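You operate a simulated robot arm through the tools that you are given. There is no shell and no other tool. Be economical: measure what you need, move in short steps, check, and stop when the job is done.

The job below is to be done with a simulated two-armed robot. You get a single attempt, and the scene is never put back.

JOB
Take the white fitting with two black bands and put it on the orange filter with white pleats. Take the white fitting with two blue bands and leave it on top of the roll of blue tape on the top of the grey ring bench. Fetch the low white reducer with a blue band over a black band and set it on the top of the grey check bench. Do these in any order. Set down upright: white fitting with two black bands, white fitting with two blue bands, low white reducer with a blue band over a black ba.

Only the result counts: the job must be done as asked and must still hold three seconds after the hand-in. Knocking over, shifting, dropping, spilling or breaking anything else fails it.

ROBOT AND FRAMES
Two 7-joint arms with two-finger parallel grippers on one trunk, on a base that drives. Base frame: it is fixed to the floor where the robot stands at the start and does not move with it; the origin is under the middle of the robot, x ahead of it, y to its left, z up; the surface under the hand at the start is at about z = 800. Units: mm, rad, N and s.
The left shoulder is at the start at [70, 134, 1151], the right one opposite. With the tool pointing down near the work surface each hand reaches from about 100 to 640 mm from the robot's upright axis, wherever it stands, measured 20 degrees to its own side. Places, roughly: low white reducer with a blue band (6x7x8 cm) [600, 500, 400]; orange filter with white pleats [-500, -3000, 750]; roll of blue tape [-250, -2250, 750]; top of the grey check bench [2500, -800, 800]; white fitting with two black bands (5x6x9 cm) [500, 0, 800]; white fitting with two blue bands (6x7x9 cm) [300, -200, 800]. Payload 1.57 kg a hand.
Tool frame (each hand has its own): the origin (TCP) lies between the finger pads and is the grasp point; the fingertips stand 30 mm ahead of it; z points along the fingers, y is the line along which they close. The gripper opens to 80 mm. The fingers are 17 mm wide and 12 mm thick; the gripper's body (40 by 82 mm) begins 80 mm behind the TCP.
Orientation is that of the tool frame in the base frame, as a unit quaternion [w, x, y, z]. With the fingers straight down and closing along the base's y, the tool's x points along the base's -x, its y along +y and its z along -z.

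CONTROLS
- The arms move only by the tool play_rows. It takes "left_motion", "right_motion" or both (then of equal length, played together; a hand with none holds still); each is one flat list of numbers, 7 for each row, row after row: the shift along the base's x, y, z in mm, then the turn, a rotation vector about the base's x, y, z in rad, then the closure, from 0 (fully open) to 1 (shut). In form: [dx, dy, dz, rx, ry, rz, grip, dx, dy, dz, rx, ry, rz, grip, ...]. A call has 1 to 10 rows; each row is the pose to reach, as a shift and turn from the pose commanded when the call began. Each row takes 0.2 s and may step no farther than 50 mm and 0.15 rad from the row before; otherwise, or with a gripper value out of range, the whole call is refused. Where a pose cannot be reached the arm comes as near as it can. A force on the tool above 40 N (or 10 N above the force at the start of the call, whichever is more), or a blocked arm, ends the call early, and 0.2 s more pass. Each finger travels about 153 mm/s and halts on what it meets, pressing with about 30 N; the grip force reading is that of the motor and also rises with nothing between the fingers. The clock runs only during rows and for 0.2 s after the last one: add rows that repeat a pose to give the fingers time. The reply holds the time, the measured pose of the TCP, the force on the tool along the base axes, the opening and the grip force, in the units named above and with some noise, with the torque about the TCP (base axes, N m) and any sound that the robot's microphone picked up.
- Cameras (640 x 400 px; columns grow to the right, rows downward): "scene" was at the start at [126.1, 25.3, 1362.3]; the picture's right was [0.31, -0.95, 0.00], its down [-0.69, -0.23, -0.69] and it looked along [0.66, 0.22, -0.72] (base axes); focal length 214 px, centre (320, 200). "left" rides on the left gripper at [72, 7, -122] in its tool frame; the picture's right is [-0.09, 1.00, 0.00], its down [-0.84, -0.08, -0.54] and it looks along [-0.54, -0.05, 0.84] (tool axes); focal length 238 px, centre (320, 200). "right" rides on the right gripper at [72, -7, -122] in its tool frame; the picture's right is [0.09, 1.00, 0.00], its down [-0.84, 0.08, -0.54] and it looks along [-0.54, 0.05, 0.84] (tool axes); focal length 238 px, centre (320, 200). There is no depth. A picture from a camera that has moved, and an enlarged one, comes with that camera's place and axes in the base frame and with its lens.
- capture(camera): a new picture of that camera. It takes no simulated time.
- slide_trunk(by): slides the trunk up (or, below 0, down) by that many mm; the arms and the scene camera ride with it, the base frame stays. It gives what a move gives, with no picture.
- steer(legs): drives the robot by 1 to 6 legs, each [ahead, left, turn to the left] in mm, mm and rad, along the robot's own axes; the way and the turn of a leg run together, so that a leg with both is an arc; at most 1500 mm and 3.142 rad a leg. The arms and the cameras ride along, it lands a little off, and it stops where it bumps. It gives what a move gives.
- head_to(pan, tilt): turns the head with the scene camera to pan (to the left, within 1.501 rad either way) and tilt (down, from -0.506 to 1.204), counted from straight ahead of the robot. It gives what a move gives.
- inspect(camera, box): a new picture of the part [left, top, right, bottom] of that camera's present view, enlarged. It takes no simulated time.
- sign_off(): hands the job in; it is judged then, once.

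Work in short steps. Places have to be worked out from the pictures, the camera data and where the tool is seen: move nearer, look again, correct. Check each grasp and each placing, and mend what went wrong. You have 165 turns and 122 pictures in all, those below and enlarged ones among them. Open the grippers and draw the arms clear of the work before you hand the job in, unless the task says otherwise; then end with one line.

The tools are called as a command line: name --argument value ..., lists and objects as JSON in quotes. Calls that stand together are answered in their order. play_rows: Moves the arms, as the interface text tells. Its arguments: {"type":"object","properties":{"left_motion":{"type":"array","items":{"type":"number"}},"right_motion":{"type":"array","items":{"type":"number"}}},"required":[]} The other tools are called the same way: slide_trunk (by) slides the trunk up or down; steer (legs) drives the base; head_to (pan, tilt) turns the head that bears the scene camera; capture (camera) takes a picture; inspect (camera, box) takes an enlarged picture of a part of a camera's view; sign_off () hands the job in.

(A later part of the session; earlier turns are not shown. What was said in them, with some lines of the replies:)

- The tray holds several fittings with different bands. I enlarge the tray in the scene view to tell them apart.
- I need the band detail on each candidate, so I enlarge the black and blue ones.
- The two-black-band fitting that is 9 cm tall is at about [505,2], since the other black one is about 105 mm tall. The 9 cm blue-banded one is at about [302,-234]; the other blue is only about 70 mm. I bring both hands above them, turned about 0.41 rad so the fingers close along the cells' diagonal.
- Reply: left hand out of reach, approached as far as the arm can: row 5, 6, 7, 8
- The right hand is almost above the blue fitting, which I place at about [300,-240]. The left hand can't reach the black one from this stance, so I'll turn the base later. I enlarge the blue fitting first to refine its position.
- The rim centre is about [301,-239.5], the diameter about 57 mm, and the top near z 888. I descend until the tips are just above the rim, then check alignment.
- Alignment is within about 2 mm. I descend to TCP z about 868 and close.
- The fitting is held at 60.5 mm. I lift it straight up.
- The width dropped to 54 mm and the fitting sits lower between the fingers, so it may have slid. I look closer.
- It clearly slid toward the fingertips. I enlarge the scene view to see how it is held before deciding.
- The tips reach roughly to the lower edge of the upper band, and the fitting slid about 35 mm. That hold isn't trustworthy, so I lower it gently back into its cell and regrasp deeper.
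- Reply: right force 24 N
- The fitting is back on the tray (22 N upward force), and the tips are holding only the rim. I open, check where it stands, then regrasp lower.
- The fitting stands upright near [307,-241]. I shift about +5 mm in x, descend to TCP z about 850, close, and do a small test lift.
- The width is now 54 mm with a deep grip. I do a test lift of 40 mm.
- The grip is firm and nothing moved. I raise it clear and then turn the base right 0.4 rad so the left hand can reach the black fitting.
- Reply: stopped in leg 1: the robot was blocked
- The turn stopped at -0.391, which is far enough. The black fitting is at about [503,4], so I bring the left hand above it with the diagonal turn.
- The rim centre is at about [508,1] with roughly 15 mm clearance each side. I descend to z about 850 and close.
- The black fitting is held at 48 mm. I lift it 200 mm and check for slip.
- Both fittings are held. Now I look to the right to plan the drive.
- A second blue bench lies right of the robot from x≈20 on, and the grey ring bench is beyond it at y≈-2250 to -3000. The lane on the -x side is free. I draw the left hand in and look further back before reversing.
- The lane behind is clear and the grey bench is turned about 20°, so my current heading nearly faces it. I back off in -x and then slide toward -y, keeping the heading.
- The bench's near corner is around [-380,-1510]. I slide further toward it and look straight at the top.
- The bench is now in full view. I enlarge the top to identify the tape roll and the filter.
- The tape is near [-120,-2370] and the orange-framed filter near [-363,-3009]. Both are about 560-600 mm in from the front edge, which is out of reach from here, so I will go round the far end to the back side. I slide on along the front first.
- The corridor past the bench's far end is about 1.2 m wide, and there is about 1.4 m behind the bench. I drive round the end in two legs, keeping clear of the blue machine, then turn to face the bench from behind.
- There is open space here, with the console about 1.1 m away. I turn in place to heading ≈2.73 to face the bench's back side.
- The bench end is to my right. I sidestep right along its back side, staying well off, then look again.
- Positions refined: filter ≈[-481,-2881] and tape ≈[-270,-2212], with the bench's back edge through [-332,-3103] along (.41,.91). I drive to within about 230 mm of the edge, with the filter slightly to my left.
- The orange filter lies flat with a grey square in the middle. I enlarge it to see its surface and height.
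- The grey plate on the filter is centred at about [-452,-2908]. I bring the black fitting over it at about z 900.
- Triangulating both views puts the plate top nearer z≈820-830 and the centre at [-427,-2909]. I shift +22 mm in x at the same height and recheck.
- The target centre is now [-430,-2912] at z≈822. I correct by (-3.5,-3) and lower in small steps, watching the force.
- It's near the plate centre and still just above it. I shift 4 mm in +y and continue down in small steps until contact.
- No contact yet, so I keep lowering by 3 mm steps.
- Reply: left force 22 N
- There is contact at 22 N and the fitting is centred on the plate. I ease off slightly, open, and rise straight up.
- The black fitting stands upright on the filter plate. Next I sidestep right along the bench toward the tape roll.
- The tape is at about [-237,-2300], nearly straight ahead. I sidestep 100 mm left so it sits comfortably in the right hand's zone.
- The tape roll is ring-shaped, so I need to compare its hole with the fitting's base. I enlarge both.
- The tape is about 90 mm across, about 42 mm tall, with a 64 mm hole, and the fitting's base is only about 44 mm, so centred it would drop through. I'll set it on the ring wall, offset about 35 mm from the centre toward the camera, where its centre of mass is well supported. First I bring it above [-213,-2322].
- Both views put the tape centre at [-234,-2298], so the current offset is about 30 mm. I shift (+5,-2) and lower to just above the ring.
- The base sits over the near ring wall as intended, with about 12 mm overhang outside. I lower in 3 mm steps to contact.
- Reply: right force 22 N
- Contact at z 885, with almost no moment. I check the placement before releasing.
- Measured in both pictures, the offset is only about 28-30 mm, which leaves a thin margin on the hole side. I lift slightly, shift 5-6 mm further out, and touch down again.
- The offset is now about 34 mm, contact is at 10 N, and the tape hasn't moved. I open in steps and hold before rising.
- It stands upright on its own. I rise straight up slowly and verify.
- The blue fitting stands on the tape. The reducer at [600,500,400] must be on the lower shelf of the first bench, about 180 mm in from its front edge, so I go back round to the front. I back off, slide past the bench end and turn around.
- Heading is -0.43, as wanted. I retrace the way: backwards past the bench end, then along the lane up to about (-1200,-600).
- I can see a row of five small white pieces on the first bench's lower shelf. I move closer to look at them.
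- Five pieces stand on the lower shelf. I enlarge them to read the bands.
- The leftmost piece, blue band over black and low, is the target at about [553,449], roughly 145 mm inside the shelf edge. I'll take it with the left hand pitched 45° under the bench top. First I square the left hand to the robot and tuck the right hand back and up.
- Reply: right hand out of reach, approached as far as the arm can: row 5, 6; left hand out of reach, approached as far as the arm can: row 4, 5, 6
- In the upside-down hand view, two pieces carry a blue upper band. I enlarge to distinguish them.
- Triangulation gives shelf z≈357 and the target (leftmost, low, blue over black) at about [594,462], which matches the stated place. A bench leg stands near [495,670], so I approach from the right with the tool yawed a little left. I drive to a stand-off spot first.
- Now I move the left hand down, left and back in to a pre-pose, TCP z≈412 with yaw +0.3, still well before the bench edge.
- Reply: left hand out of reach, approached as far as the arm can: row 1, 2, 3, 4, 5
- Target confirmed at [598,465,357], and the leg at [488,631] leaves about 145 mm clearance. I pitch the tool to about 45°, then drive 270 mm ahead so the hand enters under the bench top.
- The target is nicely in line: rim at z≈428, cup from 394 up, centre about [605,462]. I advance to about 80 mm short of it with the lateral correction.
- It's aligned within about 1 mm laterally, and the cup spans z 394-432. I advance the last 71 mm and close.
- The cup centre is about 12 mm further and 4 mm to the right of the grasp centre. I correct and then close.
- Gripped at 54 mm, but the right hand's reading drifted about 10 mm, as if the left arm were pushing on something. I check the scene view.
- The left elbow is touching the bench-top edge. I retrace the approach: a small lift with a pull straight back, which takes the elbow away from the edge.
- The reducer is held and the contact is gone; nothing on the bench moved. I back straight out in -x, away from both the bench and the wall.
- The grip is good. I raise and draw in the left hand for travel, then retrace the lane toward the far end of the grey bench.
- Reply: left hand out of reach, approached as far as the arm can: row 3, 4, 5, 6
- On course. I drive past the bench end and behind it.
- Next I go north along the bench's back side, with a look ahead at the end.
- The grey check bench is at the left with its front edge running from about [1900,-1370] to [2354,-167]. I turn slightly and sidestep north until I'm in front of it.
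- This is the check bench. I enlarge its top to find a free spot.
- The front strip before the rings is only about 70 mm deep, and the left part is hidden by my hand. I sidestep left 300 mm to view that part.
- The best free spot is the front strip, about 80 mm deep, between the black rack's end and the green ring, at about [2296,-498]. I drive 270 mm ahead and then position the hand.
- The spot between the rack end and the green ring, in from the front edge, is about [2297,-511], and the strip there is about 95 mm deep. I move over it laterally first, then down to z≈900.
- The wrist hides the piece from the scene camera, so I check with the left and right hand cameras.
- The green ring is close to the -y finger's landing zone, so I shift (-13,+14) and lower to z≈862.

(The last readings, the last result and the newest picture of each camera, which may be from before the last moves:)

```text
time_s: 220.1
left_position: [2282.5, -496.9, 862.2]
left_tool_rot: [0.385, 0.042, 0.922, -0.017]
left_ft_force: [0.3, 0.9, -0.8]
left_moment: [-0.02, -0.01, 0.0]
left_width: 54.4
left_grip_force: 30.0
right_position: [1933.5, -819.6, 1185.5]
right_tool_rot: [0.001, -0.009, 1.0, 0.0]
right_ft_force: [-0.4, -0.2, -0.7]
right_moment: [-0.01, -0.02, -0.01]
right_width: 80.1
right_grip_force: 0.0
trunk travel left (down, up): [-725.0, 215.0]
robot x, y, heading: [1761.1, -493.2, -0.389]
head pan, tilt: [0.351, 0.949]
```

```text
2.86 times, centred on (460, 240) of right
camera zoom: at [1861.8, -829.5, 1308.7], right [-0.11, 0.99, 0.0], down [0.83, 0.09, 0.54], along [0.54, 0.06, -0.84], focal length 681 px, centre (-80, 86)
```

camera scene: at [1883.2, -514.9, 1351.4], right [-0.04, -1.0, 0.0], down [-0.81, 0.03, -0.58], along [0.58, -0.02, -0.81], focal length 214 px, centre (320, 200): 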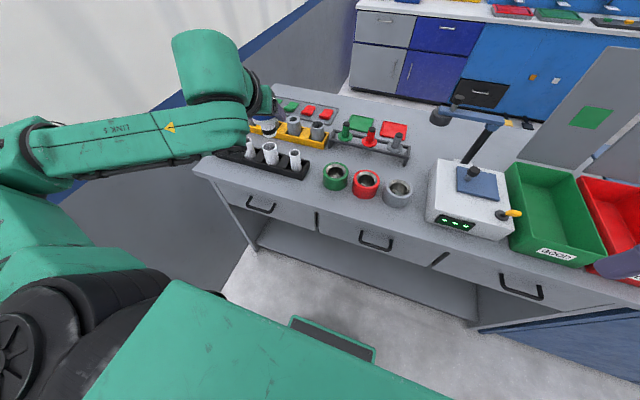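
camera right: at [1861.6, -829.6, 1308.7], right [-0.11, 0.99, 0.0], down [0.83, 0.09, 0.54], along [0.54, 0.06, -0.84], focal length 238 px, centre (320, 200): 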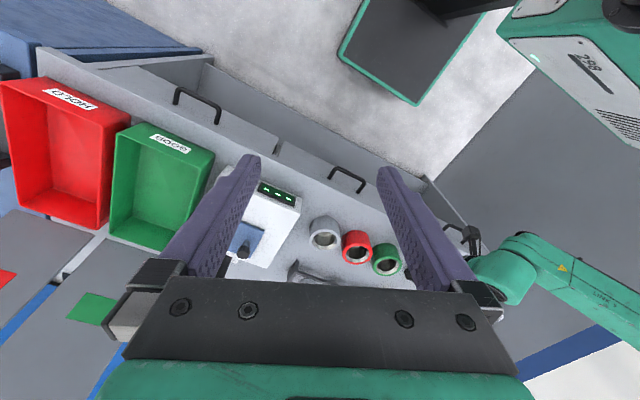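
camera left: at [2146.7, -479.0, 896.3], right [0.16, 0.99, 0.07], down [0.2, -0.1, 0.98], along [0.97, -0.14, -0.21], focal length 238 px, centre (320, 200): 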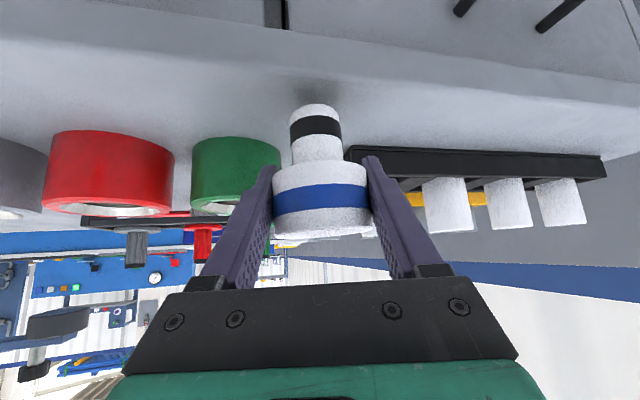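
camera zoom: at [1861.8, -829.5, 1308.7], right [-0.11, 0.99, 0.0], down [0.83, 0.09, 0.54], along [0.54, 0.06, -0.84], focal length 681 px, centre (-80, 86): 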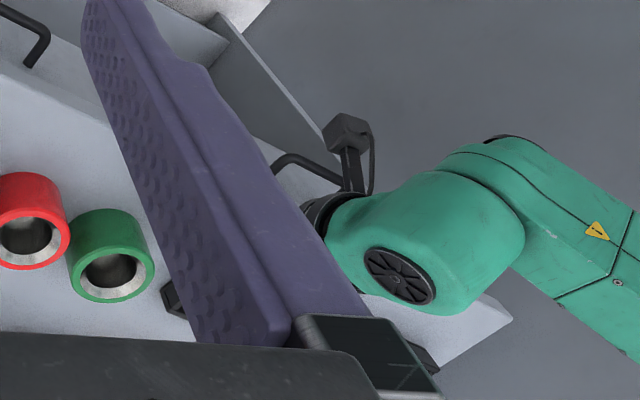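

The spot looks clear: the edge is about 38 mm behind the piece, and the ring and rack are clear of the fingers. I lower in small steps to contact.

play_rows --left_motion '[0, 0, -3, 0, 0, 0, 1, 0, 0, -6, 0, 0, 0, 1, 0, 0, -9, 0, 0, 0, 1]'

```text
time_s: 220.9
left_position: [2281.9, -497.4, 852.7]
left_tool_rot: [0.385, 0.042, 0.922, -0.017]
left_ft_force: [-0.2, 0.0, -1.0]
left_moment: [0.01, -0.03, 0.01]
left_width: 54.2
left_grip_force: 29.8
right_position: [1935.0, -819.3, 1185.8]
right_tool_rot: [0.0, -0.009, 1.0, -0.001]
right_ft_force: [-0.2, -0.6, 1.0]
right_moment: [0.01, 0.02, 0.03]
right_width: 80.2
right_grip_force: 0.1
trunk travel left (down, up): [-725.0, 215.0]
robot x, y, heading: [1762.9, -493.1, -0.394]
head pan, tilt: [0.351, 0.949]
```

No contact yet, so I continue down.

play_rows --left_motion '[0, 0, -3, 0, 0, 0, 1, 0, 0, -6, 0, 0, 0, 1, 0, 0, -9, 0, 0, 0, 1]'

inspect --camera "left" --box '[160, 20, 480, 240]'

```text
time_s: 221.7
left_position: [2282.1, -497.3, 848.3]
left_tool_rot: [0.39, 0.042, 0.92, -0.018]
left_ft_force: [3.5, 0.6, 23.1]
left_moment: [0.02, 0.02, -0.02]
left_width: 54.6
left_grip_force: 30.8
right_position: [1931.1, -821.2, 1185.4]
right_tool_rot: [0.001, -0.009, 1.0, 0.0]
right_ft_force: [0.3, 0.6, -0.6]
right_moment: [-0.04, 0.01, -0.01]
right_width: 79.9
right_grip_force: 0.0
trunk travel left (down, up): [-725.0, 215.0]
robot x, y, heading: [1766.0, -492.4, -0.391]
head pan, tilt: [0.351, 0.949]
```

```text
1.82 times, centred on (320, 130) of left
camera zoom: at [2146.6, -479.3, 880.8], right [0.15, 0.99, 0.07], down [0.18, -0.09, 0.98], along [0.97, -0.14, -0.2], focal length 433 px, centre (320, 327)
```

zoom: 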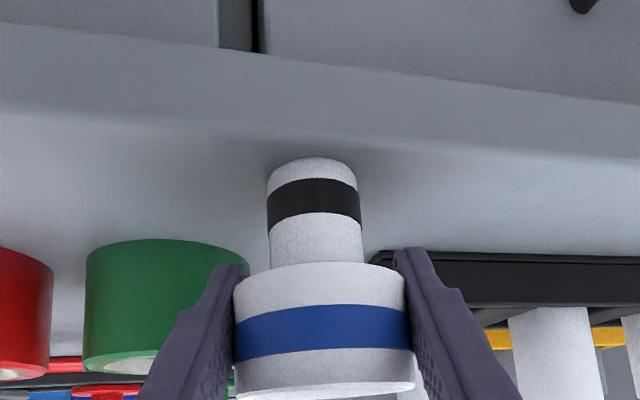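

Firm contact with the base fully on the bench top. I ease off the preload, open, and check.

play_rows --left_motion '[0, 0, 3.5, 0, 0, 0, 1, 0, 0, 3.5, 0, 0, 0, 0.8, 0, 0, 3.5, 0, 0, 0, 0.5, 0, 0, 3.5, 0, 0, 0, 0.2, 0, 0, 3.5, 0, 0, 0, 0, 0, 0, 3.5, 0, 0, 0, 0]'

inspect --camera "left" --box '[160, 20, 480, 240]'

```text
time_s: 223.1
left_position: [2283.6, -496.1, 847.1]
left_tool_rot: [0.384, 0.042, 0.922, -0.017]
left_ft_force: [-0.4, 0.0, 0.6]
left_moment: [0.04, 0.05, 0.04]
left_width: 80.0
left_grip_force: 0.1
right_position: [1934.4, -821.7, 1184.0]
right_tool_rot: [0.0, -0.008, 1.0, -0.001]
right_ft_force: [-0.2, 0.9, 0.2]
right_moment: [0.0, 0.0, -0.01]
right_width: 80.0
right_grip_force: 0.1
trunk travel left (down, up): [-725.0, 215.0]
robot x, y, heading: [1762.5, -492.4, -0.395]
head pan, tilt: [0.351, 0.949]
```

```text
1.82 times, centred on (320, 130) of left
camera zoom: at [2147.5, -478.5, 882.0], right [0.15, 0.99, 0.07], down [0.2, -0.1, 0.98], along [0.97, -0.14, -0.21], focal length 433 px, centre (320, 327)
```

zoom: 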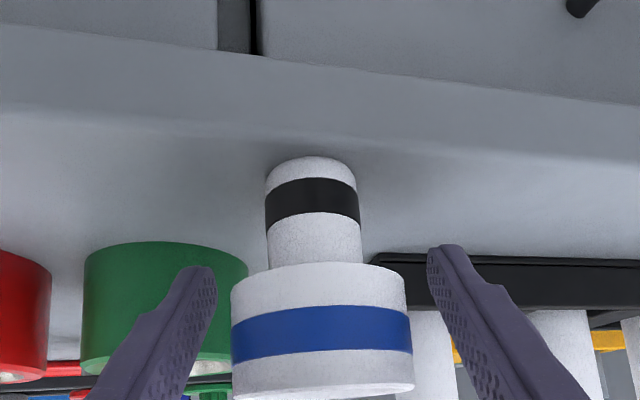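

Released and standing upright. I draw the fingers straight back along the approach line, then up.

play_rows --left_motion '[-20, 1.8, 0, 0, 0, 0, 0, -50, 4.5, 2, 0, 0, 0, 0, -85, 7.6, 5, 0, 0, 0, 0, -115, 10, 30, 0, 0, 0, 0, -130, 12, 75, 0, 0, 0, 0, -140, 12, 120, 0, 0, 0, 0, -140, 12, 165, 0, 0, 0, 0]'

steer --legs '[[-300, 0, 0]]'

capture --camera "scene"

```text
time_s: 224.7
left_position: [2194.1, -491.0, 866.2]
left_tool_rot: [0.385, 0.042, 0.922, -0.017]
left_ft_force: [-0.3, -0.4, 0.1]
left_moment: [0.0, 0.0, -0.04]
left_width: 80.1
left_grip_force: 0.1
left hand out of reach, approached as far as the arm can: row 4, 5, 6, 7
right_position: [1935.1, -820.2, 1185.3]
right_tool_rot: [0.0, -0.008, 1.0, 0.0]
right_ft_force: [-0.2, -0.5, -0.7]
right_moment: [0.0, -0.03, 0.01]
right_width: 79.9
right_grip_force: 0.0
trunk travel left (down, up): [-725.0, 215.0]
robot x, y, heading: [1763.6, -489.4, -0.395]
head pan, tilt: [0.351, 0.949]
```

```text
time_s: 226.7
left_position: [1921.6, -379.0, 865.7]
left_tool_rot: [0.384, 0.042, 0.922, -0.016]
left_ft_force: [-0.7, 0.2, 0.0]
left_moment: [-0.02, 0.01, 0.02]
left_width: 80.1
left_grip_force: 0.1
right_position: [1663.2, -708.8, 1185.7]
right_tool_rot: [0.0, -0.008, 1.0, 0.0]
right_ft_force: [0.1, 1.1, 0.1]
right_moment: [0.01, 0.02, -0.02]
right_width: 80.0
right_grip_force: 0.0
trunk travel left (down, up): [-725.0, 215.0]
robot x, y, heading: [1488.8, -383.0, -0.389]
head pan, tilt: [0.351, 0.949]
```

```text
24 pictures are left
camera scene: at [1611.1, -402.6, 1351.3], right [-0.04, -1.0, 0.0], down [-0.81, 0.03, -0.58], along [0.58, -0.02, -0.81], focal length 214 px, centre (320, 200)
```

scene: 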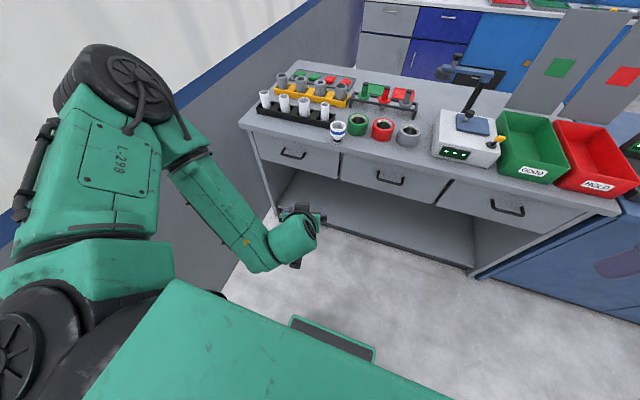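

inspect --camera "scene" --box '[250, 60, 450, 180]'

```text
3.20 times, centred on (350, 120) of scene
camera zoom: at [1611.1, -402.6, 1351.3], right [-0.04, -1.0, 0.0], down [-0.81, 0.03, -0.58], along [0.58, -0.02, -0.81], focal length 686 px, centre (224, 456)
```

zoom: 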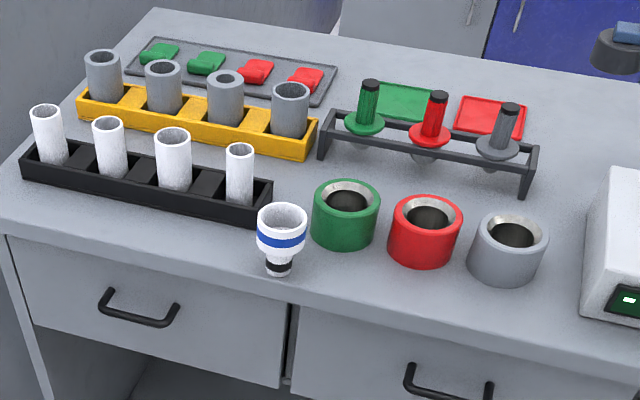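

The reducer stands upright on the check bench and nothing nearby moved. The other two placements were verified earlier, both grippers are open and the arms are clear, so I hand in.

sign_off

```text
The job is handed in.
```

The job is handed in with all three pieces upright: the black-banded fitting on the orange filter, the blue-banded fitting on the roll of blue tape (off-centre on its ring wall, because its base would drop through the hole), and the low reducer on the check bench.
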